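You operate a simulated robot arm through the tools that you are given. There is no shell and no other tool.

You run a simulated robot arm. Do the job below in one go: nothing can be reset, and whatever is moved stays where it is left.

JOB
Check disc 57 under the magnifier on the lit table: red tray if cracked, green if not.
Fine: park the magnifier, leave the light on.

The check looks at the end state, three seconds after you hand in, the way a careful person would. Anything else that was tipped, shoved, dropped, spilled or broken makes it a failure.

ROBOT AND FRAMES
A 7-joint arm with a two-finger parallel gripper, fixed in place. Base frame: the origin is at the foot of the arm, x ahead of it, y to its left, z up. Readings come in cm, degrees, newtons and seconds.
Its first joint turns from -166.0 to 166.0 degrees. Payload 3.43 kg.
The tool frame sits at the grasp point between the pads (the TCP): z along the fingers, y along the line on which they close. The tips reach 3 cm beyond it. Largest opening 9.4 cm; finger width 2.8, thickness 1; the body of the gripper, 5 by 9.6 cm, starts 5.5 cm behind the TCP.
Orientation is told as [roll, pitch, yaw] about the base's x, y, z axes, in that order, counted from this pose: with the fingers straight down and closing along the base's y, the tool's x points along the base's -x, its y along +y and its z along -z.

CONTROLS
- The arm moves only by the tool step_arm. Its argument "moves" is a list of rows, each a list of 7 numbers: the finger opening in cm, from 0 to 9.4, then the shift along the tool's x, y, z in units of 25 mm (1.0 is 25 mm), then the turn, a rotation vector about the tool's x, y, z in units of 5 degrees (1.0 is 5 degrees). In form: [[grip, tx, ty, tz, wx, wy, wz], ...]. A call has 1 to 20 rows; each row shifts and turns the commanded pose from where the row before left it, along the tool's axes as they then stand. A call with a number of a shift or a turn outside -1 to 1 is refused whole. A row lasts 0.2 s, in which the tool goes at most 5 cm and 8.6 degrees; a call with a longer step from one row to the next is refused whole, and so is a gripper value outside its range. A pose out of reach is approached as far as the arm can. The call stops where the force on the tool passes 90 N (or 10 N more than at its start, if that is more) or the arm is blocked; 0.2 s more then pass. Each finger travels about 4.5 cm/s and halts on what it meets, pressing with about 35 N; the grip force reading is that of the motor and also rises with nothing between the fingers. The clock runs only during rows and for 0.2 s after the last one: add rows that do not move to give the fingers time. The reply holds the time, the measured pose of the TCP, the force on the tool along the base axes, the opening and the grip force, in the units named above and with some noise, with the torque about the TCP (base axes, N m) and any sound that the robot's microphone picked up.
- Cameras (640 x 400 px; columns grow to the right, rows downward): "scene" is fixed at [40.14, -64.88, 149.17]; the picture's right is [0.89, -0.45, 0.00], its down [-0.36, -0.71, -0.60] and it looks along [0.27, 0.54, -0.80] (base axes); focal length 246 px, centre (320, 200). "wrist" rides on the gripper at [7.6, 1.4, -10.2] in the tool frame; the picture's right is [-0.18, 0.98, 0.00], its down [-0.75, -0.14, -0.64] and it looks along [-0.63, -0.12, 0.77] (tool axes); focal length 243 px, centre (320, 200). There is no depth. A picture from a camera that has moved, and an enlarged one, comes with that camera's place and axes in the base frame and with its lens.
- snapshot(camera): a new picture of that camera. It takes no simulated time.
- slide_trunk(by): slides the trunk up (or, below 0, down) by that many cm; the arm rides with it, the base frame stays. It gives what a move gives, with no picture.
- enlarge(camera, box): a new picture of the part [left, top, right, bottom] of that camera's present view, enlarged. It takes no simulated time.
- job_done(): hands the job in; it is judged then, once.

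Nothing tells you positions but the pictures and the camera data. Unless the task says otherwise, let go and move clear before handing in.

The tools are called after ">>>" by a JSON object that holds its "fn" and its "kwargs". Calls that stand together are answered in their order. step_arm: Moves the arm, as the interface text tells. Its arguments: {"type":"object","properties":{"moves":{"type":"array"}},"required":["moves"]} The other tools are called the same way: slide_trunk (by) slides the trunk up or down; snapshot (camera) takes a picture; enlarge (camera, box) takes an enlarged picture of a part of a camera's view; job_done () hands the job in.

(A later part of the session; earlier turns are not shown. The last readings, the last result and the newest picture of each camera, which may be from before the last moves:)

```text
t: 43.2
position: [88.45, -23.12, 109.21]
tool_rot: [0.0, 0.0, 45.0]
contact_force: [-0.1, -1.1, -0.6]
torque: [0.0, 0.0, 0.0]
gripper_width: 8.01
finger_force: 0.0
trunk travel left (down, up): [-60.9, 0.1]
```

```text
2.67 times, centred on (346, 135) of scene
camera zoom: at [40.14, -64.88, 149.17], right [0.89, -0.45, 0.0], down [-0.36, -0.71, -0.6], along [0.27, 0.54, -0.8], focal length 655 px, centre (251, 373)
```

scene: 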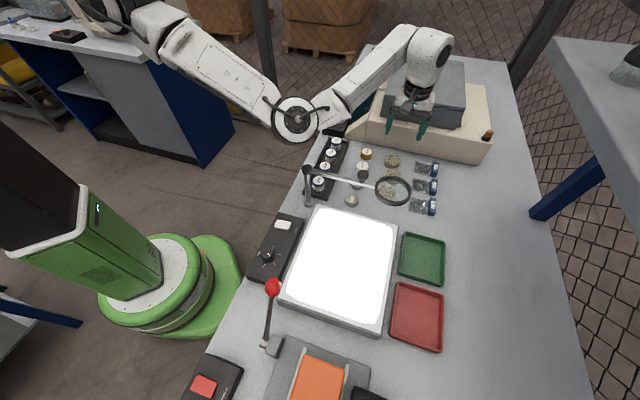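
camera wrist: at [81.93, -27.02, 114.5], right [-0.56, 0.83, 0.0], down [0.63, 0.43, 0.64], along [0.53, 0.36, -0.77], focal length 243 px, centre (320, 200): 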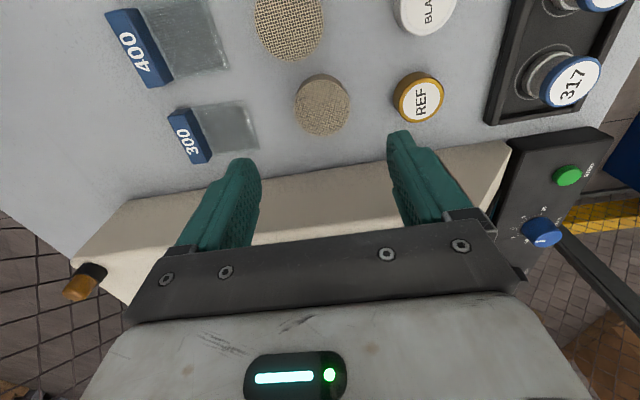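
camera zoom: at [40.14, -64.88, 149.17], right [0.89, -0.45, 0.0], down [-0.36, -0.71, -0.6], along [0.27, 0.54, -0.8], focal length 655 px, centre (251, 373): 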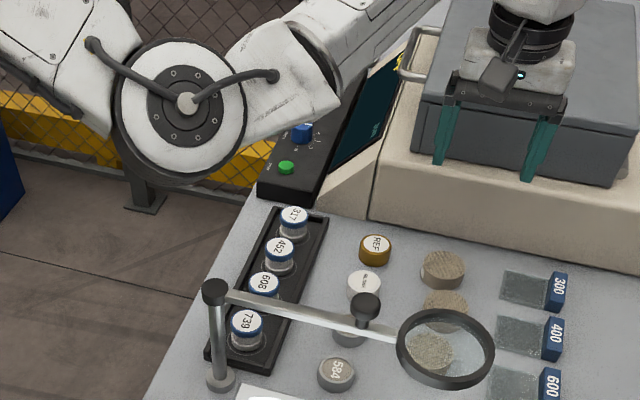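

The elbow measures about z≈120, roughly 10 cm above the pole top. It should sink only about 4–5 cm during the rest of the descent and drift away from the pole. I'll descend in stages, checking each one.

>>> {"fn": "step_arm", "kwargs": {"moves": [[8, 0, 0, 0.6, 0, 0, 0], [8, 0, 0, 0.6, 0, 0, 0], [8, 0, 0, 0.6, 0, 0, 0], [8, 0, 0, 0.6, 0, 0, 0], [8, 0, 0, 0, 0, 0, 0], [8, 0, 0, 0, 0, 0, 0]]}}

>>> {"fn": "enlarge", "kwargs": {"camera": "scene", "box": [250, 60, 442, 210]}}

>>> {"fn": "enlarge", "kwargs": {"camera": "wrist", "box": [160, 30, 480, 240]}}

```text
t: 44.6
position: [88.49, -23.01, 103.39]
tool_rot: [0.1, -0.1, 45.0]
contact_force: [0.5, 0.1, 0.4]
torque: [-0.01, -0.02, -0.02]
gripper_width: 8.02
finger_force: 0.0
trunk travel left (down, up): [-60.9, 0.1]
```

```text
2.67 times, centred on (346, 135) of scene
camera zoom: at [40.14, -64.88, 149.17], right [0.89, -0.45, 0.0], down [-0.36, -0.71, -0.6], along [0.27, 0.54, -0.8], focal length 655 px, centre (251, 373)
```

zoom: 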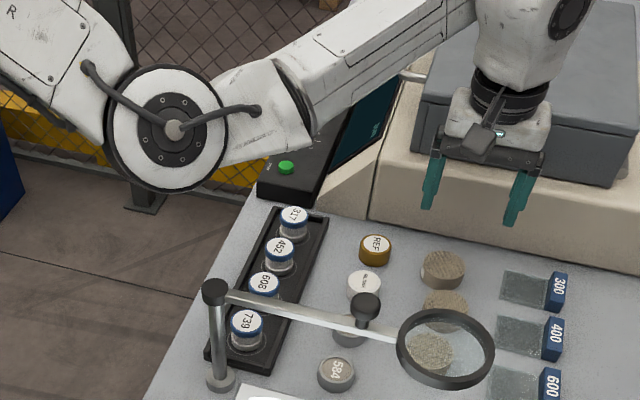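

```text
1.90 times, centred on (320, 135) of wrist
camera zoom: at [82.11, -27.44, 113.69], right [-0.56, 0.83, 0.0], down [0.63, 0.43, 0.64], along [0.53, 0.36, -0.77], focal length 462 px, centre (320, 324)
```

zoom: 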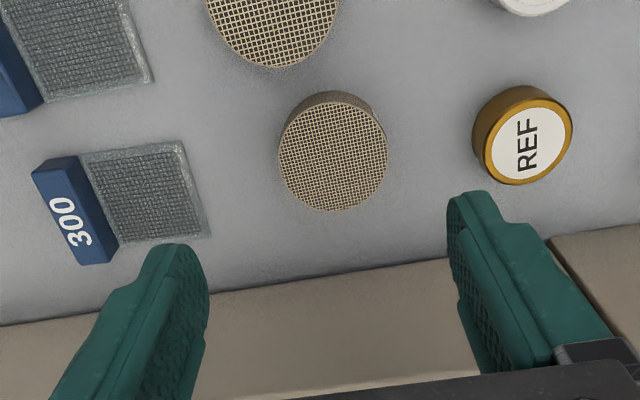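

The elbow is drifting away from the pole as the arm stretches. I'll trim sideways by 4 mm and descend to just above the disc.

>>> {"fn": "step_arm", "kwargs": {"moves": [[8, -0.06, 0.18, 0.5, 0, 0, 0], [8, 0, 0, 0.55, 0, 0, 0], [8, 0, 0, 0.55, 0, 0, 0], [8, 0, 0, 0.55, 0, 0, 0], [8, 0, 0, 0.55, 0, 0, 0], [8, 0, 0, 0.5, 0, 0, 0], [8, 0, 0, 0, 0, 0, 0], [8, 0, 0, 0, 0, 0, 0]]}}

>>> {"fn": "enlarge", "kwargs": {"camera": "scene", "box": [250, 60, 442, 210]}}

>>> {"fn": "snapshot", "kwargs": {"camera": "wrist"}}

```text
t: 46.4
position: [88.07, -22.72, 95.18]
tool_rot: [0.0, 0.0, 45.0]
contact_force: [-0.2, -0.3, -1.1]
torque: [0.0, -0.03, 0.01]
gripper_width: 7.99
finger_force: 0.0
trunk travel left (down, up): [-60.9, 0.1]
```

```text
2.67 times, centred on (346, 135) of scene
camera zoom: at [40.14, -64.88, 149.17], right [0.89, -0.45, 0.0], down [-0.36, -0.71, -0.6], along [0.27, 0.54, -0.8], focal length 655 px, centre (251, 373)
```

zoom: 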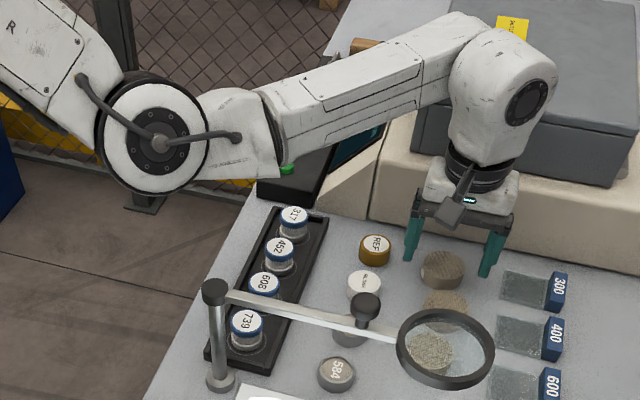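

```text
taken
camera wrist: at [81.76, -27.06, 105.58], right [-0.56, 0.83, 0.0], down [0.63, 0.43, 0.64], along [0.53, 0.36, -0.77], focal length 243 px, centre (320, 200)
```

wrist: 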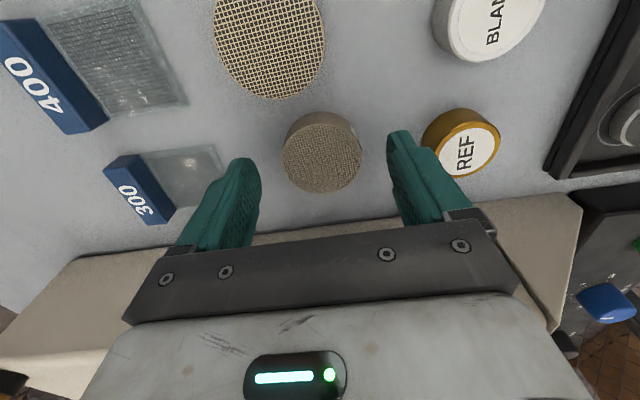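

The fingers are well placed around the disc. I'll shift 4 mm along the bench and come down to gripping height slowly.

>>> {"fn": "step_arm", "kwargs": {"moves": [[8, -0.16, 0, 0.3, 0, 0, 0], [8, 0, 0, 0.3, 0, 0, 0], [8, 0, 0, 0.2, 0, 0, 0], [8, 0, 0, 0, 0, 0, 0]]}}

>>> {"fn": "snapshot", "kwargs": {"camera": "wrist"}}

>>> {"fn": "enlarge", "kwargs": {"camera": "scene", "box": [340, 100, 452, 180]}}

```text
t: 47.4
position: [88.46, -22.29, 93.32]
tool_rot: [-0.1, 0.0, 45.0]
contact_force: [-0.3, 0.2, -0.4]
torque: [0.03, -0.04, 0.01]
gripper_width: 8.01
finger_force: 0.0
trunk travel left (down, up): [-60.9, 0.1]
```

```text
taken
camera wrist: at [82.06, -26.75, 103.69], right [-0.56, 0.83, 0.0], down [0.63, 0.43, 0.64], along [0.53, 0.36, -0.77], focal length 243 px, centre (320, 200)
```

wrist: 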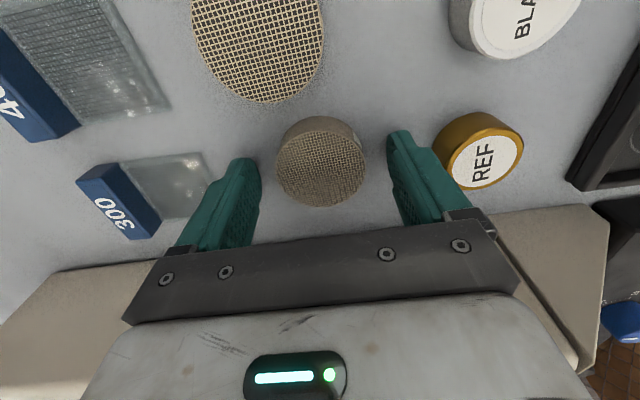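

```text
5.00 times, centred on (396, 140) of scene
camera zoom: at [40.14, -64.88, 149.17], right [0.89, -0.45, 0.0], down [-0.36, -0.71, -0.6], along [0.27, 0.54, -0.8], focal length 1228 px, centre (-60, 500)
```

zoom: 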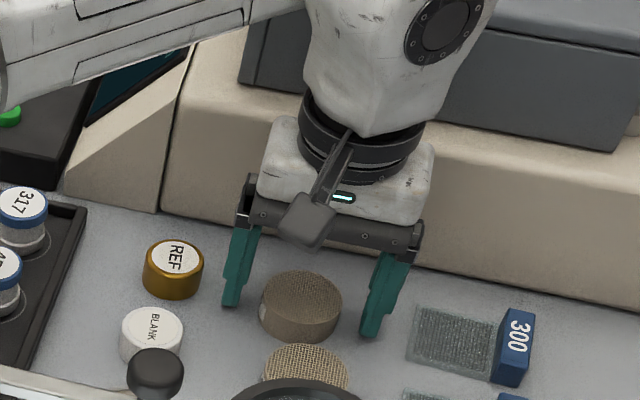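

>>> {"fn": "step_arm", "kwargs": {"moves": [[8, 0, 0, 0.1, 0, 0, 0], [8, 0, 0, 0.1, 0, 0, 0], [8, 0, 0, 0.06, 0, 0, 0], [8, 0, 0, 0, 0, 0, 0]]}}

>>> {"fn": "enlarge", "kwargs": {"camera": "scene", "box": [360, 130, 440, 180]}}

```text
t: 48.4
position: [88.58, -22.31, 93.03]
tool_rot: [-0.2, -0.1, 45.0]
contact_force: [-6.7, -1.7, 39.6]
torque: [1.06, 1.65, 0.25]
gripper_width: 8.22
finger_force: 2.0
trunk travel left (down, up): [-60.9, 0.1]
```

```text
8.00 times, centred on (400, 155) of scene
camera zoom: at [40.14, -64.88, 149.17], right [0.89, -0.45, 0.0], down [-0.36, -0.71, -0.6], along [0.27, 0.54, -0.8], focal length 1964 px, centre (-320, 560)
```

zoom: 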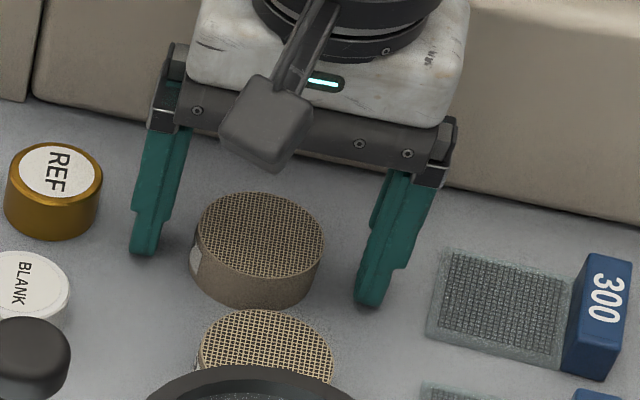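

The fingertips touched the bench, which puts it at z≈90.0. I'll raise 7 mm to unload them and then close gently on the disc.

>>> {"fn": "step_arm", "kwargs": {"moves": [[8, 0, 0, -0.3, 0, 0, 0], [8, 0, 0, 0, 0, 0, 0], [7, 0, 0, 0, 0, 0, 0], [6, 0, 0, 0, 0, 0, 0], [5.6, 0, 0, 0, 0, 0, 0], [5.6, 0, 0, 0, 0, 0, 0]]}}

>>> {"fn": "snapshot", "kwargs": {"camera": "wrist"}}

```text
t: 49.8
position: [88.57, -22.32, 93.26]
tool_rot: [0.0, 0.1, 45.0]
contact_force: [0.5, 0.0, -0.3]
torque: [-0.03, 0.03, -0.01]
gripper_width: 5.63
finger_force: 0.0
trunk travel left (down, up): [-60.9, 0.1]
```

```text
taken
camera wrist: at [82.19, -26.74, 103.61], right [-0.56, 0.83, 0.0], down [0.63, 0.43, 0.64], along [0.53, 0.36, -0.77], focal length 243 px, centre (320, 200)
```

wrist: 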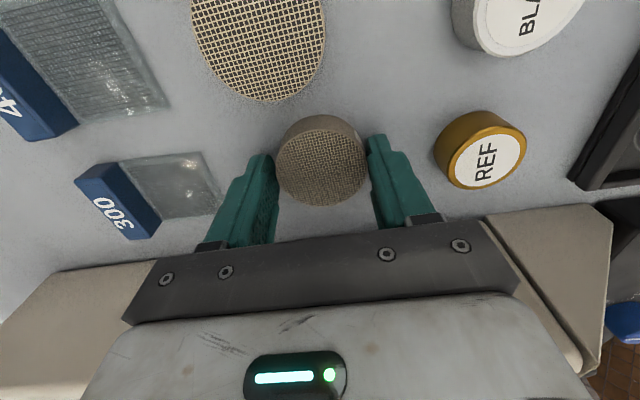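

The disc is nicely centred between the pads, about 5 mm off along the pad width. I'll trim that and close the rest of the way.

>>> {"fn": "step_arm", "kwargs": {"moves": [[5.6, 0.16, 0, 0, 0, 0, 0], [5.6, 0, 0, 0, 0, 0, 0], [5.3, 0, 0, 0, 0, 0, 0], [5.1, 0, 0, 0, 0, 0, 0], [4.9, 0, 0, 0, 0, 0, 0], [4.9, 0, 0, 0, 0, 0, 0]]}}

```text
t: 51.2
position: [88.21, -22.52, 93.37]
tool_rot: [0.0, 0.0, 45.0]
contact_force: [0.2, 1.2, 0.3]
torque: [0.0, 0.02, -0.01]
gripper_width: 5.07
finger_force: 12.6
trunk travel left (down, up): [-60.9, 0.1]
```

The fingers have met the disc at 5.07 cm. I'll firm up the grip slightly and lift a little to test it.

>>> {"fn": "step_arm", "kwargs": {"moves": [[4.6, 0, 0, 0, 0, 0, 0], [4.6, 0, 0, 0, 0, 0, 0], [4.6, 0, 0, -0.2, 0, 0, 0], [4.6, 0, 0, -0.3, 0, 0, 0], [4.6, 0, 0, -0.5, 0, 0, 0], [4.6, 0, 0, -0.5, 0, 0, 0], [4.6, 0, 0, 0, 0, 0, 0]]}}

>>> {"fn": "snapshot", "kwargs": {"camera": "wrist"}}

>>> {"fn": "enlarge", "kwargs": {"camera": "scene", "box": [340, 100, 452, 180]}}

```text
t: 52.8
position: [88.14, -22.73, 97.24]
tool_rot: [0.1, 0.0, 45.0]
contact_force: [0.0, -1.0, -0.3]
torque: [0.0, -0.01, -0.02]
gripper_width: 4.91
finger_force: 34.8
trunk travel left (down, up): [-60.9, 0.1]
```

```text
taken
camera wrist: at [81.91, -26.99, 107.6], right [-0.56, 0.83, 0.0], down [0.63, 0.43, 0.64], along [0.53, 0.36, -0.77], focal length 243 px, centre (320, 200)
```

wrist: 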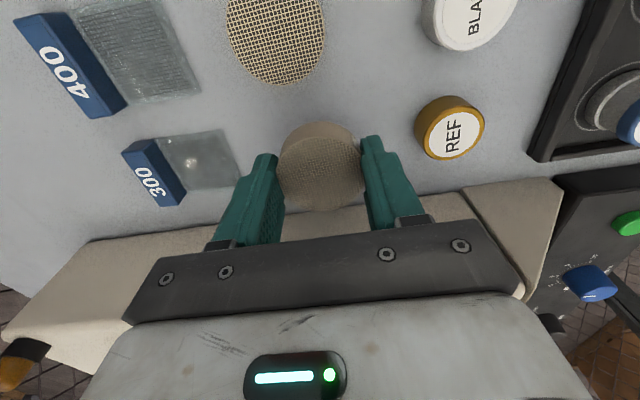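

```text
5.00 times, centred on (396, 140) of scene
camera zoom: at [40.14, -64.88, 149.17], right [0.89, -0.45, 0.0], down [-0.36, -0.71, -0.6], along [0.27, 0.54, -0.8], focal length 1228 px, centre (-60, 500)
```

zoom: 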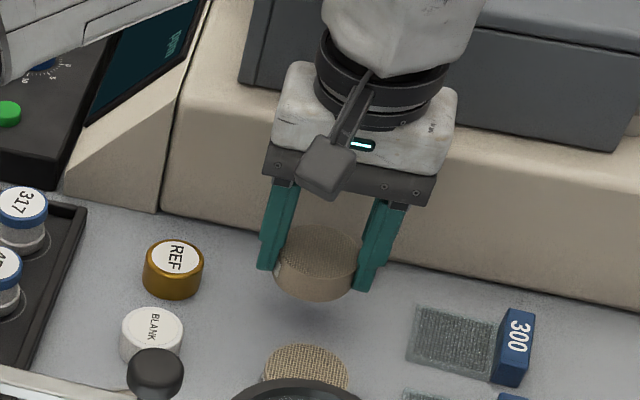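

Disc 57 is held securely at 4.9 cm with its bottom about 3.4 cm below the TCP. I'll lift it well above the magnifier and carry it along the bench, stopping to check the arm's posture.

>>> {"fn": "step_arm", "kwargs": {"moves": [[4.6, 0, 0, -0.8, 0, 0, 0], [4.6, 0, 0, -0.8, 0, 0, 0], [4.6, 0, 0, -0.8, 0, 0, 0], [4.6, 0, 0, -0.8, 0, 0, 0], [4.6, 0, 0, -0.8, 0, 0, 0], [4.6, 0, 0, -0.8, 0, 0, 0], [4.6, 0, 0, -0.8, 0, 0, 0], [4.6, 0, 0, -0.8, 0, 0, 0], [4.6, 0, 0, -0.8, 0, 0, 0], [4.6, 0, 0, -0.8, 0, 0, 0], [4.6, 0, 0, -0.8, 0, 0, 0], [4.6, 0, 0, 0, 0, 0, 0]]}}

>>> {"fn": "step_arm", "kwargs": {"moves": [[4.6, 0.8, 0.1, 0, 0, 0, 0], [4.6, 0.8, 0.1, 0, 0, 0, 0], [4.6, 0.8, 0.1, 0, 0, 0, 0], [4.6, 0.8, 0.1, 0, 0, 0, 0], [4.6, 0.8, 0.1, 0, 0, 0, 0], [4.6, 0.8, 0.1, 0, 0, 0, 0], [4.6, 0.8, 0.1, 0, 0, 0, 0], [4.6, 0.8, 0.1, 0, 0, 0, 0], [4.6, 0.8, 0.1, 0, 0, 0, 0], [4.6, 0.8, 0.1, 0, 0, 0, 0], [4.6, 0, 0, 0, 0, 0, 0], [4.6, 0, 0, 0, 0, 0, 0]]}}

>>> {"fn": "snapshot", "kwargs": {"camera": "scene"}}

```text
t: 55.4
position: [88.1, -22.68, 119.08]
tool_rot: [0.0, 0.0, 45.0]
contact_force: [0.1, 0.3, -0.5]
torque: [0.02, 0.01, 0.0]
gripper_width: 4.9
finger_force: 34.7
trunk travel left (down, up): [-60.9, 0.1]
```

```text
t: 58.0
position: [72.24, -34.84, 119.18]
tool_rot: [0.0, 0.1, 45.1]
contact_force: [-0.7, 0.5, -0.5]
torque: [0.0, 0.04, 0.03]
gripper_width: 4.91
finger_force: 34.3
trunk travel left (down, up): [-60.9, 0.1]
```

```text
taken
```

scene: 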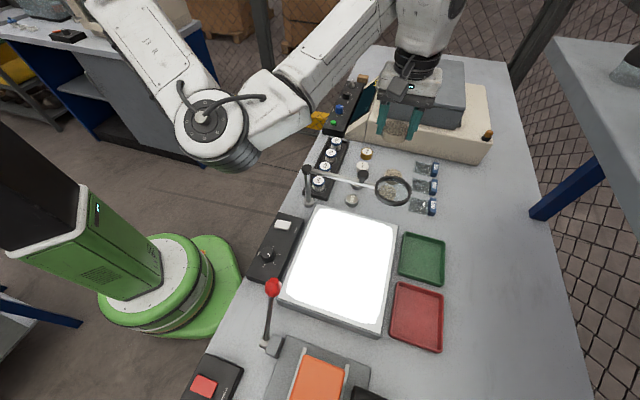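

The elbow is high and clear. I'll continue to above the middle of the light table.

>>> {"fn": "step_arm", "kwargs": {"moves": [[4.6, 0.776, 0.112, 0, 0, 0, 0], [4.6, 0.776, 0.112, 0, 0, 0, 0], [4.6, 0.776, 0.112, 0, 0, 0, 0], [4.6, 0.776, 0.112, 0, 0, 0, 0], [4.6, 0.776, 0.112, 0, 0, 0, 0], [4.6, 0.776, 0.112, 0, 0, 0, 0], [4.6, 0.776, 0.112, 0, 0, 0, 0], [4.6, 0.776, 0.112, 0, 0, 0, 0], [4.6, 0.776, 0.112, 0, 0, 0, 0], [4.6, 0.776, 0.112, 0, 0, 0, 0], [4.6, 0, 0, 0, 0, 0, 0], [4.6, 0, 0, 0, 0, 0, 0]]}}

>>> {"fn": "snapshot", "kwargs": {"camera": "scene"}}

>>> {"fn": "snapshot", "kwargs": {"camera": "wrist"}}

```text
t: 60.6
position: [56.56, -46.82, 118.94]
tool_rot: [-0.1, 0.0, 44.9]
contact_force: [0.0, -0.6, -0.1]
torque: [-0.03, -0.01, -0.01]
gripper_width: 4.91
finger_force: 34.8
trunk travel left (down, up): [-60.9, 0.1]
```

```text
taken
```

scene: 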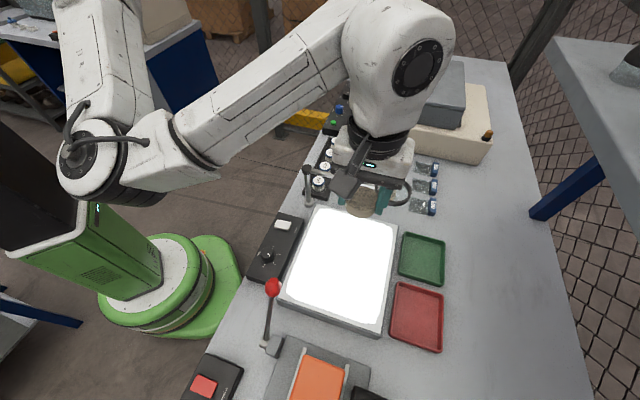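

```text
taken
camera wrist: at [50.2, -51.22, 129.34], right [-0.56, 0.83, 0.0], down [0.63, 0.43, 0.64], along [0.53, 0.36, -0.77], focal length 243 px, centre (320, 200)
```

wrist: 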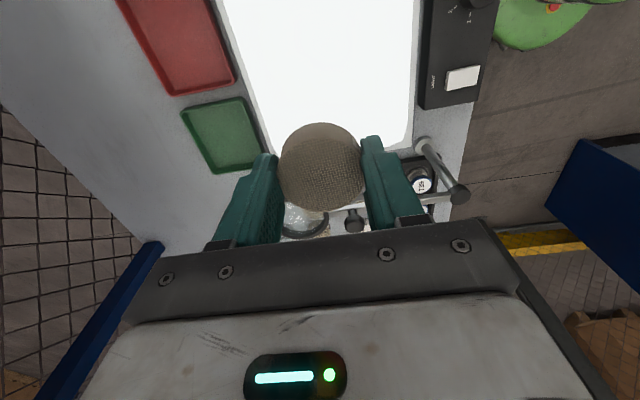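

I'm above the light table's centre with the disc. The elbow is far left and clear, so I'll lower the disc.

>>> {"fn": "step_arm", "kwargs": {"moves": [[4.6, 0, 0, 0.9, 0, 0, 0], [4.6, 0, 0, 0.9, 0, 0, 0], [4.6, 0, 0, 0.9, 0, 0, 0], [4.6, 0, 0, 0.9, 0, 0, 0], [4.6, 0, 0, 0.9, 0, 0, 0], [4.6, 0, 0, 0.9, 0, 0, 0], [4.6, 0, 0, 0.9, 0, 0, 0], [4.6, 0, 0, 0, 0, 0, 0], [4.6, 0, 0, 0, 0, 0, 0]]}}

>>> {"fn": "snapshot", "kwargs": {"camera": "scene"}}

>>> {"fn": "snapshot", "kwargs": {"camera": "wrist"}}

```text
t: 62.6
position: [56.51, -46.73, 103.22]
tool_rot: [0.0, 0.0, 45.0]
contact_force: [0.1, -0.3, -1.1]
torque: [-0.01, 0.02, -0.01]
gripper_width: 4.9
finger_force: 34.9
trunk travel left (down, up): [-60.9, 0.1]
```

```text
taken
```

scene: 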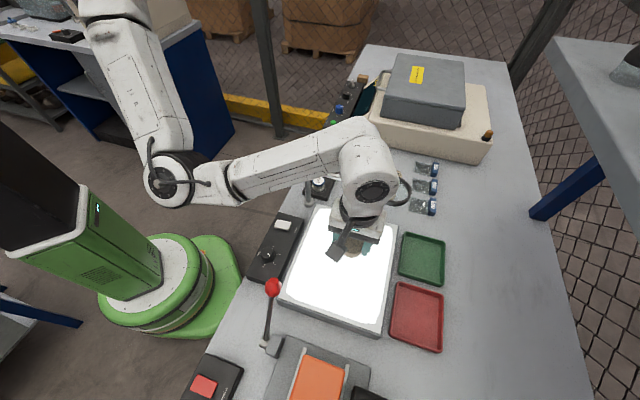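

```text
taken
camera wrist: at [50.25, -51.14, 113.63], right [-0.56, 0.83, 0.0], down [0.63, 0.43, 0.64], along [0.53, 0.36, -0.77], focal length 243 px, centre (320, 200)
```

wrist: 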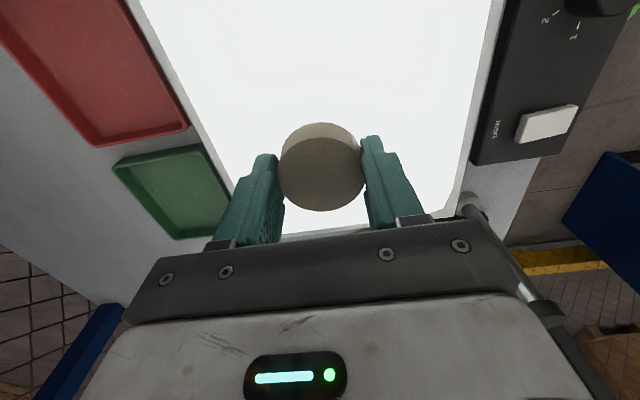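

The forearm is well clear of the pole. I'll keep lowering, slowly near the surface.

>>> {"fn": "step_arm", "kwargs": {"moves": [[4.6, 0, 0, 0.5, 0, 0, 0], [4.6, 0, 0, 0.5, 0, 0, 0], [4.6, 0, 0, 0.3, 0, 0, 0], [4.6, 0, 0, 0.08, 0, 0, 0], [4.6, 0, 0, 0.08, 0, 0, 0], [4.6, 0, 0, 0, 0, 0, 0]]}}

>>> {"fn": "enlarge", "kwargs": {"camera": "scene", "box": [300, 180, 412, 280]}}

```text
t: 64.0
position: [56.51, -46.8, 99.71]
tool_rot: [0.0, 0.1, 44.9]
contact_force: [0.1, -0.4, 0.4]
torque: [0.0, 0.01, 0.03]
gripper_width: 4.88
finger_force: 35.2
trunk travel left (down, up): [-60.9, 0.1]
```

```text
4.00 times, centred on (356, 230) of scene
camera zoom: at [40.14, -64.88, 149.17], right [0.89, -0.45, 0.0], down [-0.36, -0.71, -0.6], along [0.27, 0.54, -0.8], focal length 982 px, centre (176, 80)
```

zoom: 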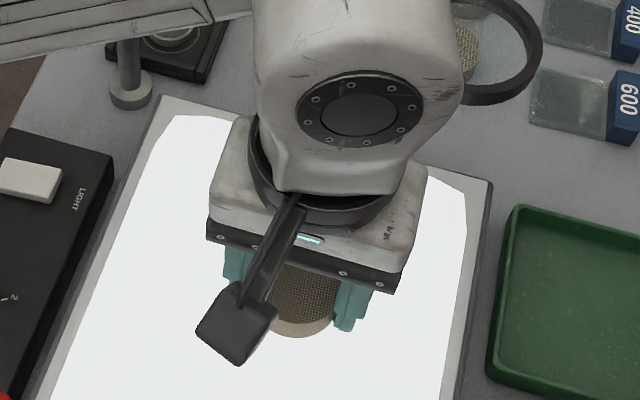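

>>> {"fn": "step_arm", "kwargs": {"moves": [[4.6, 0, 0, 0.08, 0, 0, 0], [4.6, 0, 0, 0.08, 0, 0, 0], [4.6, 0, 0, 0.08, 0, 0, 0], [4.6, 0, 0, 0, 0, 0, 0]]}}

```text
t: 65.0
position: [56.65, -46.59, 99.09]
tool_rot: [0.0, 0.1, 45.0]
contact_force: [0.6, 1.0, -0.8]
torque: [-0.03, 0.0, -0.01]
gripper_width: 4.88
finger_force: 34.4
trunk travel left (down, up): [-60.9, 0.1]
```

>>> {"fn": "step_arm", "kwargs": {"moves": [[4.6, 0, 0, 0.07, 0, 0, 0], [4.6, 0, 0, 0.07, 0, 0, 0], [4.6, 0, 0, 0, 0, 0, 0]]}}

```text
t: 65.8
position: [56.62, -46.86, 98.69]
tool_rot: [0.0, -0.1, 45.1]
contact_force: [-0.3, -0.1, 0.0]
torque: [0.04, -0.01, 0.0]
gripper_width: 4.89
finger_force: 34.6
trunk travel left (down, up): [-60.9, 0.1]
```

>>> {"fn": "step_arm", "kwargs": {"moves": [[4.6, 0, 0, 0.07, 0, 0, 0], [4.6, 0, 0, 0.05, 0, 0, 0], [4.6, 0, 0, 0, 0, 0, 0]]}}

```text
t: 66.6
position: [56.76, -46.76, 98.52]
tool_rot: [0.1, 0.0, 45.0]
contact_force: [0.7, 0.6, 0.4]
torque: [0.01, 0.04, 0.02]
gripper_width: 4.9
finger_force: 35.0
trunk travel left (down, up): [-60.9, 0.1]
```

>>> {"fn": "step_arm", "kwargs": {"moves": [[4.6, 0, 0, 0.06, 0, 0, 0], [4.6, 0, 0, 0.05, 0, 0, 0], [4.6, 0, 0, 0, 0, 0, 0]]}}

>>> {"fn": "enlarge", "kwargs": {"camera": "scene", "box": [300, 180, 412, 280]}}

```text
t: 67.4
position: [56.71, -46.71, 98.29]
tool_rot: [-0.1, 0.1, 45.0]
contact_force: [3.2, -2.2, 11.0]
torque: [-0.01, -0.11, -0.02]
gripper_width: 4.91
finger_force: 35.1
trunk travel left (down, up): [-60.9, 0.1]
```

```text
4.00 times, centred on (356, 230) of scene
camera zoom: at [40.14, -64.88, 149.17], right [0.89, -0.45, 0.0], down [-0.36, -0.71, -0.6], along [0.27, 0.54, -0.8], focal length 982 px, centre (176, 80)
```

zoom: 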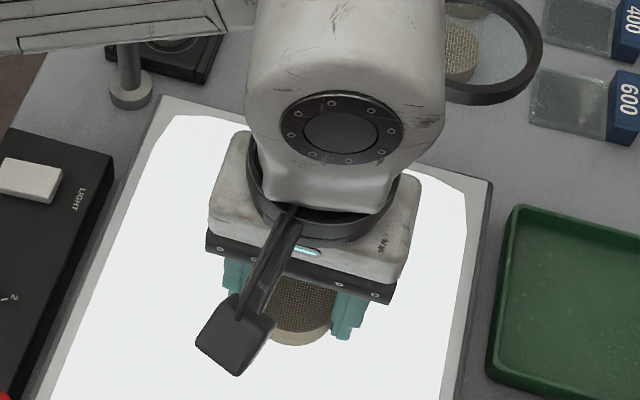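

The disc has touched down on the light table, with the top at z≈94.9. I'll release it, rise straight up, and look.

>>> {"fn": "step_arm", "kwargs": {"moves": [[5.0, 0, 0, -0.04, 0, 0, 0], [5.4, 0, 0, 0, 0, 0, 0], [6.0, 0, 0, 0, 0, 0, 0], [7.0, 0, 0, 0, 0, 0, 0], [7.5, 0, 0, 0, 0, 0, 0], [7.5, 0, 0, 0, 0, 0, 0], [7.5, 0, 0, -0.4, 0, 0, 0], [7.5, 0, 0, -0.8, 0, 0, 0], [7.5, 0, 0, -0.9, 0, 0, 0], [7.5, 0, 0, -0.9, 0, 0, 0], [7.5, 0, 0, -0.9, 0, 0, 0], [7.5, 0, 0, -0.9, 0, 0, 0], [7.5, 0, 0, -0.9, 0, 0, 0], [7.5, 0, 0, -0.9, 0, 0, 0], [7.5, 0, 0, -0.9, 0, 0, 0], [7.5, 0, 0, 0, 0, 0, 0], [7.5, 0, 0, 0, 0, 0, 0]]}}

>>> {"fn": "snapshot", "kwargs": {"camera": "wrist"}}

>>> {"fn": "snapshot", "kwargs": {"camera": "scene"}}

```text
t: 71.0
position: [56.76, -46.82, 117.2]
tool_rot: [-0.1, 0.0, 45.0]
contact_force: [-0.2, -0.9, 0.4]
torque: [0.0, -0.03, 0.0]
gripper_width: 7.5
finger_force: 0.0
trunk travel left (down, up): [-60.9, 0.1]
```

```text
taken
camera wrist: at [50.31, -51.15, 127.51], right [-0.56, 0.83, 0.0], down [0.63, 0.43, 0.64], along [0.53, 0.36, -0.77], focal length 243 px, centre (320, 200)
```

wrist: 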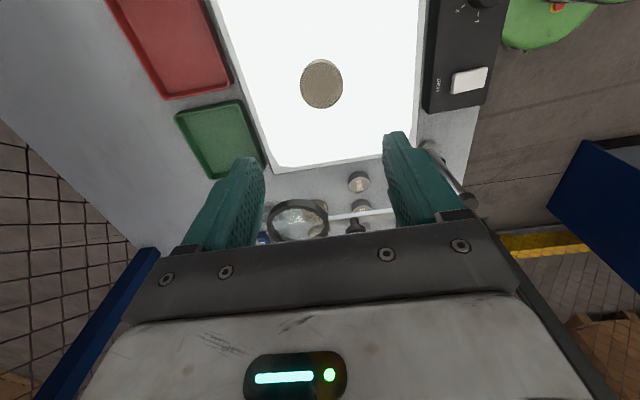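

```text
taken
```

scene: 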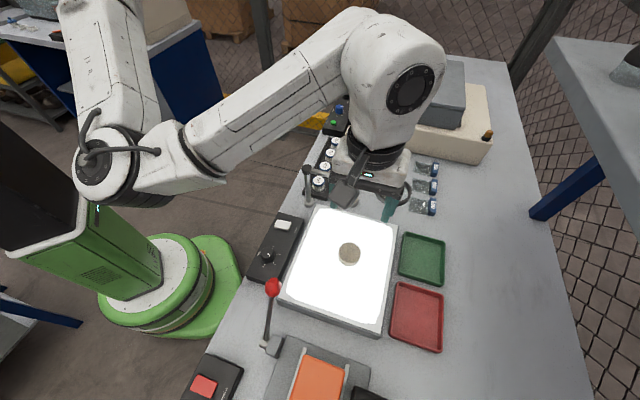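

>>> {"fn": "enlarge", "kwargs": {"camera": "wrist", "box": [288, 54, 352, 114]}}

>>> {"fn": "enlarge", "kwargs": {"camera": "scene", "box": [325, 234, 373, 270]}}

>>> {"fn": "enlarge", "kwargs": {"camera": "wrist", "box": [240, 160, 480, 240]}}

```text
6.67 times, centred on (320, 84) of wrist
camera zoom: at [50.31, -51.15, 127.51], right [-0.56, 0.83, 0.0], down [0.63, 0.43, 0.64], along [0.53, 0.36, -0.77], focal length 1618 px, centre (320, 973)
```

zoom: 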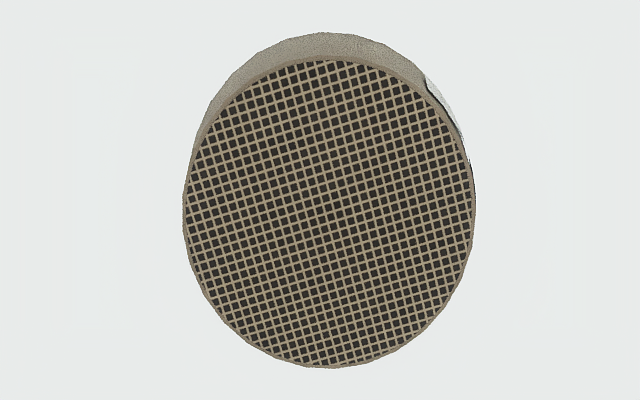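

```text
11.11 times, centred on (349, 252) of scene
camera zoom: at [40.14, -64.88, 149.17], right [0.89, -0.45, 0.0], down [-0.36, -0.71, -0.6], along [0.27, 0.54, -0.8], focal length 2728 px, centre (-2, -378)
```

zoom: 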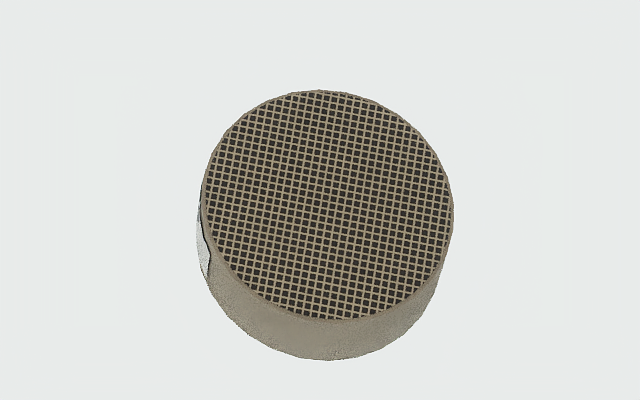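

```text
2.67 times, centred on (360, 200) of wrist
camera zoom: at [50.31, -51.15, 127.51], right [-0.56, 0.83, 0.0], down [0.63, 0.43, 0.64], along [0.53, 0.36, -0.77], focal length 647 px, centre (213, 200)
```

zoom: 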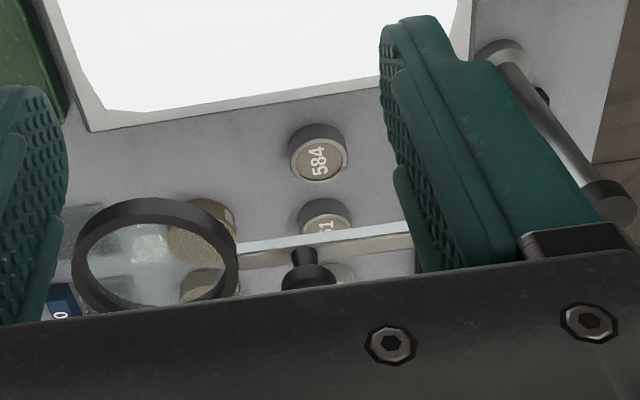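

Disc 57 sits on the lit table around (56.8,-46.7), right on the arc the lens sweeps. Without the lens its square-cell face shows nothing conclusive. Next I'll turn the wrist so the fingers can loosely cage the magnifier's knob.

>>> {"fn": "step_arm", "kwargs": {"moves": [[5, 0, 0, 0, 0, 0, 1], [5, 0, 0, 0, 0, 0, 1], [5, 0, 0, 0, 0, 0, 1], [5, 0, 0, 0, 0, 0, 1], [5, 0, 0, 0, 0, 0, 1], [5, 0, 0, 0, 0, 0, 1], [5, 0, 0, 0, 0, 0, 1], [5, 0, 0, 0, 0, 0, 1], [5, 0, 0, 0, 0, 0, 1], [5, 0, 0, 0, 0, 0, 1], [5, 0, 0, 0, 0, 0, 1], [5, 0, 0, 0, 0, 0, 1], [5, 0, 0, 0, 0, 0, 1], [5, 0, 0, 0, 0, 0, 1], [5, 0, 0, 0, 0, 0, 1], [5, 0, 0, 0, 0, 0, 1], [5, 0, 0, 0, 0, 0, 1], [5, 0, 0, 0, 0, 0, 1], [5, 0, 0, 0, 0, 0, 0], [5, 0, 0, 0, 0, 0, 0]]}}

>>> {"fn": "snapshot", "kwargs": {"camera": "scene"}}

>>> {"fn": "snapshot", "kwargs": {"camera": "wrist"}}

```text
t: 75.2
position: [56.61, -46.78, 117.06]
tool_rot: [0.1, 0.0, -44.9]
contact_force: [-0.2, 0.3, 0.4]
torque: [-0.02, -0.03, -0.02]
gripper_width: 5.0
finger_force: 0.1
trunk travel left (down, up): [-60.9, 0.1]
```

```text
taken
```

scene: 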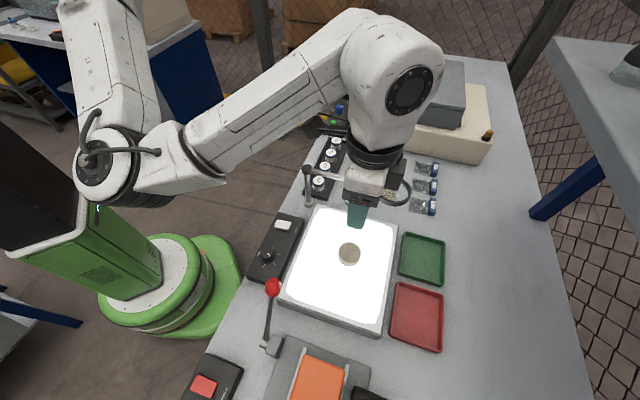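

```text
taken
camera wrist: at [52.31, -40.32, 127.39], right [0.83, 0.56, 0.0], down [0.43, -0.63, 0.64], along [0.36, -0.53, -0.77], focal length 243 px, centre (320, 200)
```

wrist: 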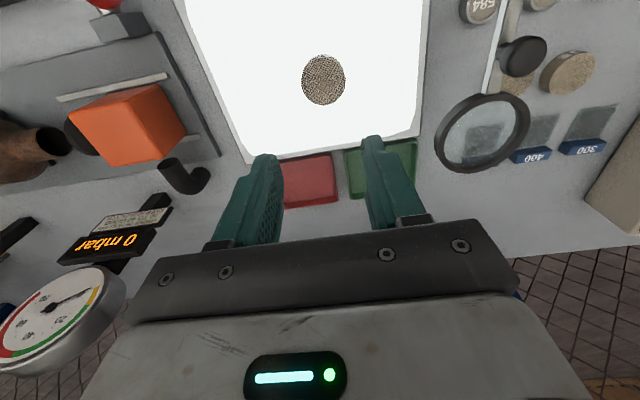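

I can see the knob, which works out to about (66.3,-34.8,107). I'll turn another 22.5° and move above it at safe height with the fingers 5 cm open.

>>> {"fn": "step_arm", "kwargs": {"moves": [[5, 0, 0, 0, 0, 0, 1], [5, 0, 0, 0, 0, 0, 1], [5, 0, 0, 0, 0, 0, 1], [5, 0, 0, 0, 0, 0, 1], [5, 0, 0, 0, 0, 0, 0.5], [5, 0.4907, 0.9067, 0, 0, 0, 0], [5, 0.4907, 0.9067, 0, 0, 0, 0], [5, 0.4907, 0.9067, 0, 0, 0, 0], [5, 0.4907, 0.9067, 0, 0, 0, 0], [5, 0.4907, 0.9067, 0, 0, 0, 0], [5, 0.4907, 0.9067, 0, 0, 0, 0], [5, 0, 0, 0, 0, 0, 0], [5, 0, 0, 0, 0, 0, 0]]}}

>>> {"fn": "snapshot", "kwargs": {"camera": "scene"}}

>>> {"fn": "snapshot", "kwargs": {"camera": "wrist"}}

```text
t: 78.0
position: [66.65, -34.65, 116.97]
tool_rot: [0.0, 0.1, -67.5]
contact_force: [-1.1, -0.6, 0.5]
torque: [0.01, 0.0, 0.0]
gripper_width: 5.01
finger_force: 0.1
trunk travel left (down, up): [-60.9, 0.1]
```

```text
taken
```

scene: 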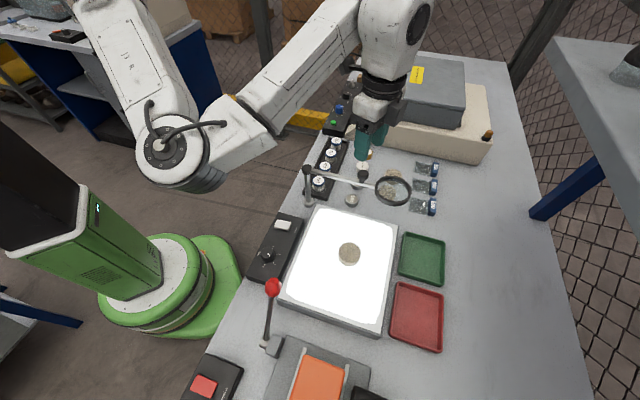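

```text
taken
camera wrist: at [65.05, -27.03, 127.32], right [0.98, 0.21, 0.0], down [0.16, -0.75, 0.64], along [0.13, -0.63, -0.77], focal length 243 px, centre (320, 200)
```

wrist: 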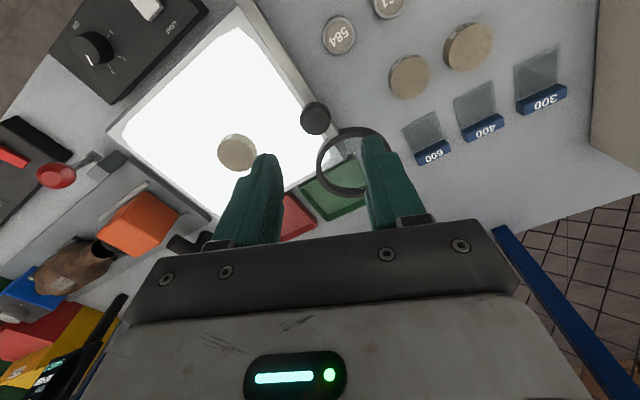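

>>> {"fn": "step_arm", "kwargs": {"moves": [[5, 0.02, -0.156, 0.4, 0, 0, 0], [5, 0, 0, 0.5, 0, 0, 0], [5, 0, 0, 0.5, 0, 0, 0], [5, 0, 0, 0.5, 0, 0, 0], [5, 0, 0, 0, 0, 0, 0], [5, 0, 0, 0, 0, 0, 0]]}}

>>> {"fn": "snapshot", "kwargs": {"camera": "wrist"}}

>>> {"fn": "enlarge", "kwargs": {"camera": "scene", "box": [300, 100, 420, 200]}}

```text
t: 79.4
position: [66.1, -34.76, 112.24]
tool_rot: [0.0, 0.0, -67.5]
contact_force: [1.5, -0.4, 0.3]
torque: [-0.04, -0.03, -0.01]
gripper_width: 5.02
finger_force: 0.0
trunk travel left (down, up): [-60.9, 0.1]
```

```text
taken
camera wrist: at [64.61, -27.25, 122.52], right [0.98, 0.21, 0.0], down [0.16, -0.75, 0.64], along [0.13, -0.63, -0.77], focal length 243 px, centre (320, 200)
```

wrist: 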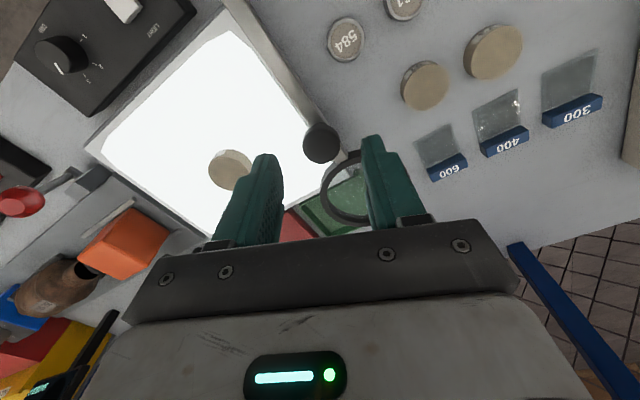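

```text
4.00 times, centred on (360, 150) of scene
camera zoom: at [40.14, -64.88, 149.17], right [0.89, -0.45, 0.0], down [-0.36, -0.71, -0.6], along [0.27, 0.54, -0.8], focal length 982 px, centre (160, 400)
```

zoom: 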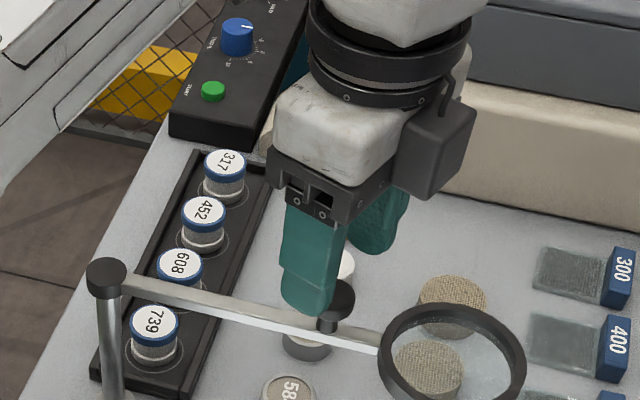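

The knob is centred between the fingers, so I'll ease down around it.

>>> {"fn": "step_arm", "kwargs": {"moves": [[5, 0, 0, 0.3, 0, 0, 0], [5, 0, 0, 0.3, 0, 0, 0], [5, 0, 0, 0.3, 0, 0, 0], [5, 0, 0, 0.3, 0, 0, 0], [5, 0, 0, 0, 0, 0, 0]]}}

>>> {"fn": "snapshot", "kwargs": {"camera": "wrist"}}

>>> {"fn": "enlarge", "kwargs": {"camera": "scene", "box": [300, 100, 420, 200]}}

```text
t: 80.6
position: [66.13, -34.86, 109.24]
tool_rot: [-0.1, -0.1, -67.4]
contact_force: [-1.7, -0.4, 0.3]
torque: [0.02, -0.01, -0.02]
gripper_width: 5.0
finger_force: 0.0
trunk travel left (down, up): [-60.9, 0.1]
```

```text
taken
camera wrist: at [64.51, -27.3, 119.58], right [0.98, 0.21, 0.0], down [0.16, -0.75, 0.64], along [0.13, -0.63, -0.77], focal length 243 px, centre (320, 200)
```

wrist: 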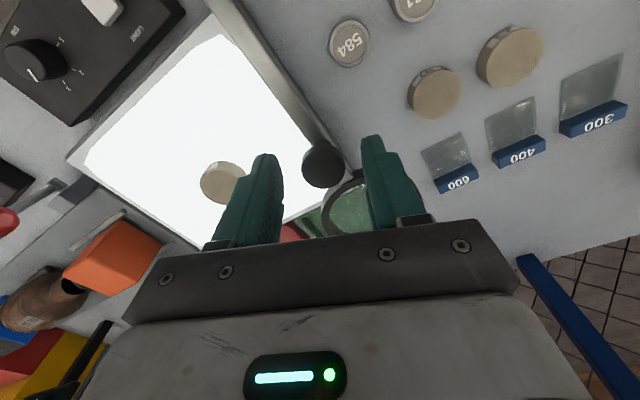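

```text
4.00 times, centred on (360, 150) of scene
camera zoom: at [40.14, -64.88, 149.17], right [0.89, -0.45, 0.0], down [-0.36, -0.71, -0.6], along [0.27, 0.54, -0.8], focal length 982 px, centre (160, 400)
```

zoom: 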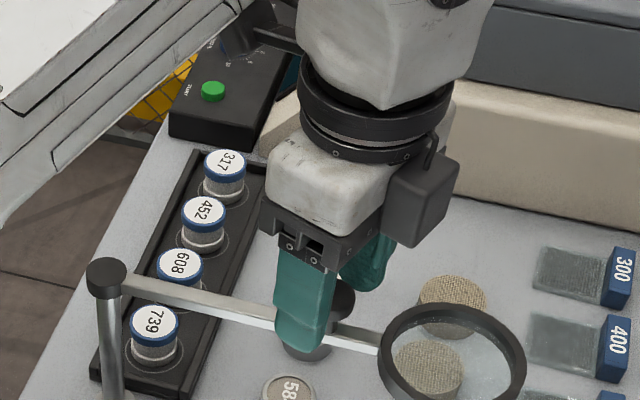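

The fingertips are beside the knob at z≈106, above the bar. I'll close to 3.2 cm as a loose cage, swing the first few degrees, and check that the lens follows.

>>> {"fn": "step_arm", "kwargs": {"moves": [[4.2, 0, 0, 0, 0, 0, 0], [3.2, 0, 0, 0, 0, 0, 0], [3.2, 0, 0, 0, 0, 0, 0], [3.2, -0.1268, -0.3387, 0, 0, 0, 0], [3.2, -0.1037, -0.3465, 0, 0, 0, 0], [3.2, -0.0807, -0.353, 0, 0, 0, 0], [3.2, 0, 0, 0, 0, 0, 0]]}}

>>> {"fn": "snapshot", "kwargs": {"camera": "wrist"}}

>>> {"fn": "enlarge", "kwargs": {"camera": "scene", "box": [280, 120, 440, 240]}}

```text
t: 82.2
position: [63.81, -36.44, 109.35]
tool_rot: [0.1, 0.1, -67.5]
contact_force: [0.3, -0.7, -0.1]
torque: [-0.01, -0.01, 0.01]
gripper_width: 3.22
finger_force: 0.0
trunk travel left (down, up): [-60.9, 0.1]
```

```text
taken
camera wrist: at [62.3, -28.84, 119.68], right [0.98, 0.21, 0.0], down [0.16, -0.75, 0.64], along [0.13, -0.63, -0.77], focal length 243 px, centre (320, 200)
```

wrist: 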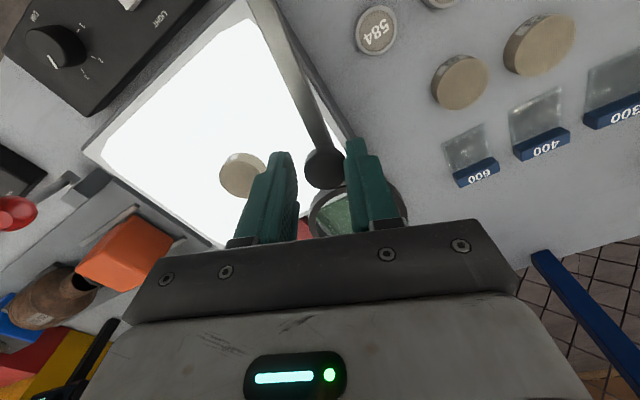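

```text
3.33 times, centred on (360, 180) of scene
camera zoom: at [40.14, -64.88, 149.17], right [0.89, -0.45, 0.0], down [-0.36, -0.71, -0.6], along [0.27, 0.54, -0.8], focal length 818 px, centre (187, 267)
```

zoom: 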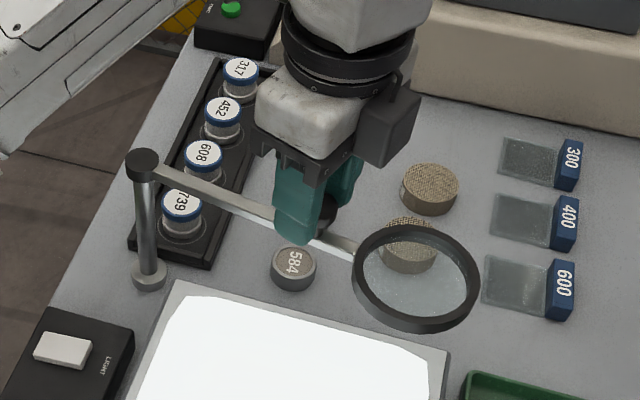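

The magnifier is swinging freely with the knob. I'll continue the arc until the lens is over the disc.

>>> {"fn": "step_arm", "kwargs": {"moves": [[3.2, -0.0573, -0.3571, 0, 0, 0, 0], [3.2, -0.0335, -0.3602, 0, 0, 0, 0], [3.2, -0.0096, -0.3616, 0, 0, 0, 0], [3.2, 0.0147, -0.3615, 0, 0, 0, 0], [3.2, 0.0386, -0.3598, 0, 0, 0, 0], [3.2, 0.0618, -0.3563, 0, 0, 0, 0], [3.2, 0.0858, -0.3515, 0, 0, 0, 0], [3.2, 0, 0, 0, 0, 0, 0]]}}

>>> {"fn": "snapshot", "kwargs": {"camera": "wrist"}}

>>> {"fn": "enlarge", "kwargs": {"camera": "scene", "box": [270, 140, 430, 280]}}

```text
t: 84.0
position: [58.04, -38.8, 109.28]
tool_rot: [0.0, 0.0, -67.6]
contact_force: [0.2, 0.5, 0.6]
torque: [0.01, -0.01, -0.04]
gripper_width: 3.18
finger_force: 0.1
trunk travel left (down, up): [-60.9, 0.1]
```

```text
taken
camera wrist: at [56.54, -31.12, 119.65], right [0.98, 0.21, 0.0], down [0.16, -0.75, 0.64], along [0.13, -0.63, -0.77], focal length 243 px, centre (320, 200)
```

wrist: 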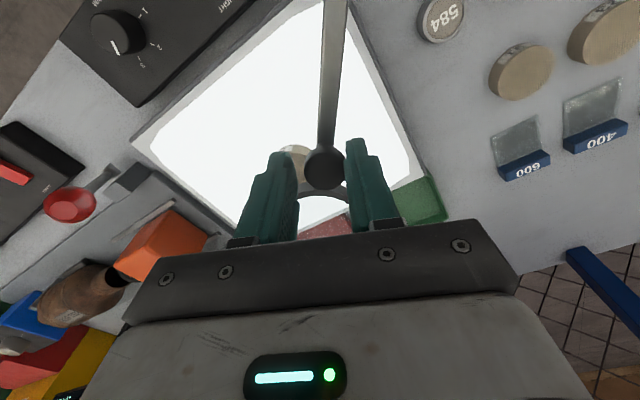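

```text
2.86 times, centred on (350, 210) of scene
camera zoom: at [40.14, -64.88, 149.17], right [0.89, -0.45, 0.0], down [-0.36, -0.71, -0.6], along [0.27, 0.54, -0.8], focal length 702 px, centre (234, 171)
```

zoom: 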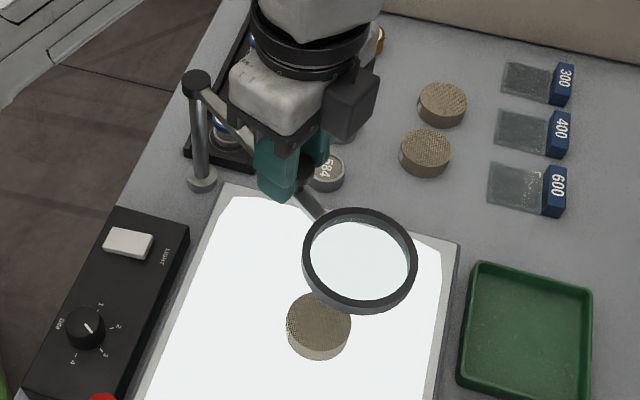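

Nearly there. I'll make the last two arc steps, then check from both cameras.

>>> {"fn": "step_arm", "kwargs": {"moves": [[3.2, 0.1087, -0.3451, 0, 0, 0, 0], [3.2, 0.1315, -0.3374, 0, 0, 0, 0], [3.2, 0, 0, 0, 0, 0, 0]]}}

>>> {"fn": "snapshot", "kwargs": {"camera": "wrist"}}

>>> {"fn": "enlarge", "kwargs": {"camera": "scene", "box": [270, 160, 430, 280]}}

```text
t: 84.8
position: [56.34, -38.69, 109.26]
tool_rot: [0.0, -0.1, -67.5]
contact_force: [0.1, 0.4, 0.4]
torque: [0.0, -0.01, -0.02]
gripper_width: 3.21
finger_force: 0.0
trunk travel left (down, up): [-60.9, 0.1]
```

```text
taken
camera wrist: at [54.68, -31.04, 119.64], right [0.98, 0.21, 0.0], down [0.16, -0.75, 0.64], along [0.13, -0.63, -0.77], focal length 243 px, centre (320, 200)
```

wrist: 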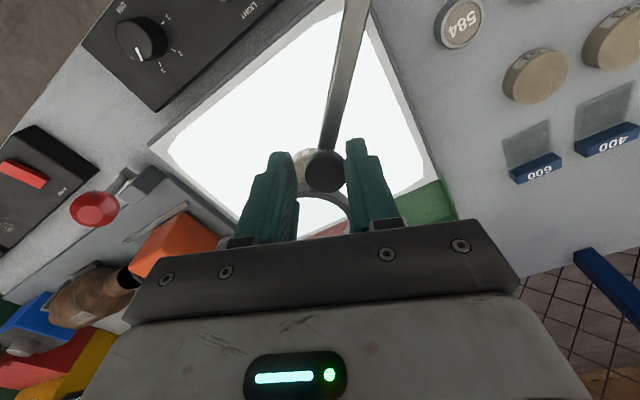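

```text
3.33 times, centred on (350, 220) of scene
camera zoom: at [40.14, -64.88, 149.17], right [0.89, -0.45, 0.0], down [-0.36, -0.71, -0.6], along [0.27, 0.54, -0.8], focal length 818 px, centre (220, 133)
```

zoom: 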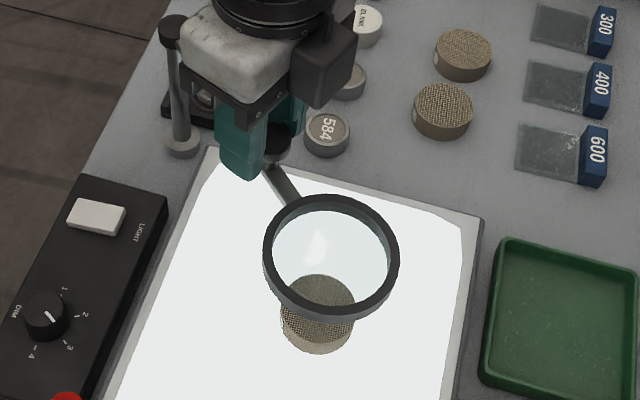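

The lens is now directly above disc 57. I'll open the cage, rise straight up, and bring the wrist camera nearly overhead to look down through the lens.

>>> {"fn": "step_arm", "kwargs": {"moves": [[4.0, 0, 0, 0, 0, 0, 0], [5.0, 0, 0, 0, 0, 0, 0], [5.0, 0, 0, 0, 0, 0, 0], [5.0, 0, 0, -0.3, 0, 0, 0], [5.0, 0, 0, -0.6, 0, 0, 0], [5.0, 0, 0, -0.8, 0, 0, 0], [6.0, 0, 0, -0.9, 0, 0, 0], [8.0, 0, 0, -0.9, 0, 0, 0], [9.4, 0, 0, -0.9, 0, 0, 0], [9.4, 0, 0, 0, 0, 0, 0], [9.4, 0, 0, 0, 0, 0, 0]]}}

>>> {"fn": "snapshot", "kwargs": {"camera": "wrist"}}

>>> {"fn": "snapshot", "kwargs": {"camera": "scene"}}

```text
t: 87.2
position: [56.05, -38.66, 120.29]
tool_rot: [0.0, 0.0, -67.5]
contact_force: [-0.7, -0.1, 0.3]
torque: [-0.01, 0.04, -0.02]
gripper_width: 9.38
finger_force: 0.1
trunk travel left (down, up): [-60.9, 0.1]
```

```text
taken
camera wrist: at [54.47, -31.13, 130.65], right [0.98, 0.21, 0.0], down [0.16, -0.75, 0.64], along [0.13, -0.63, -0.77], focal length 243 px, centre (320, 200)
```

wrist: 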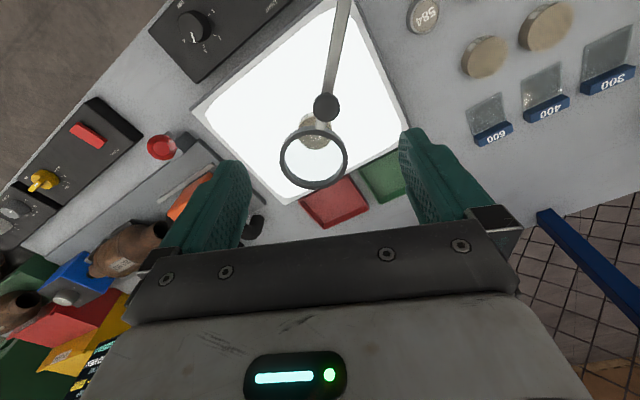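

```text
taken
```

scene: 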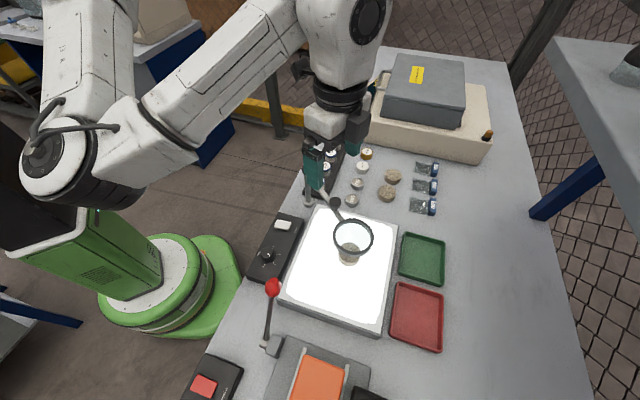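

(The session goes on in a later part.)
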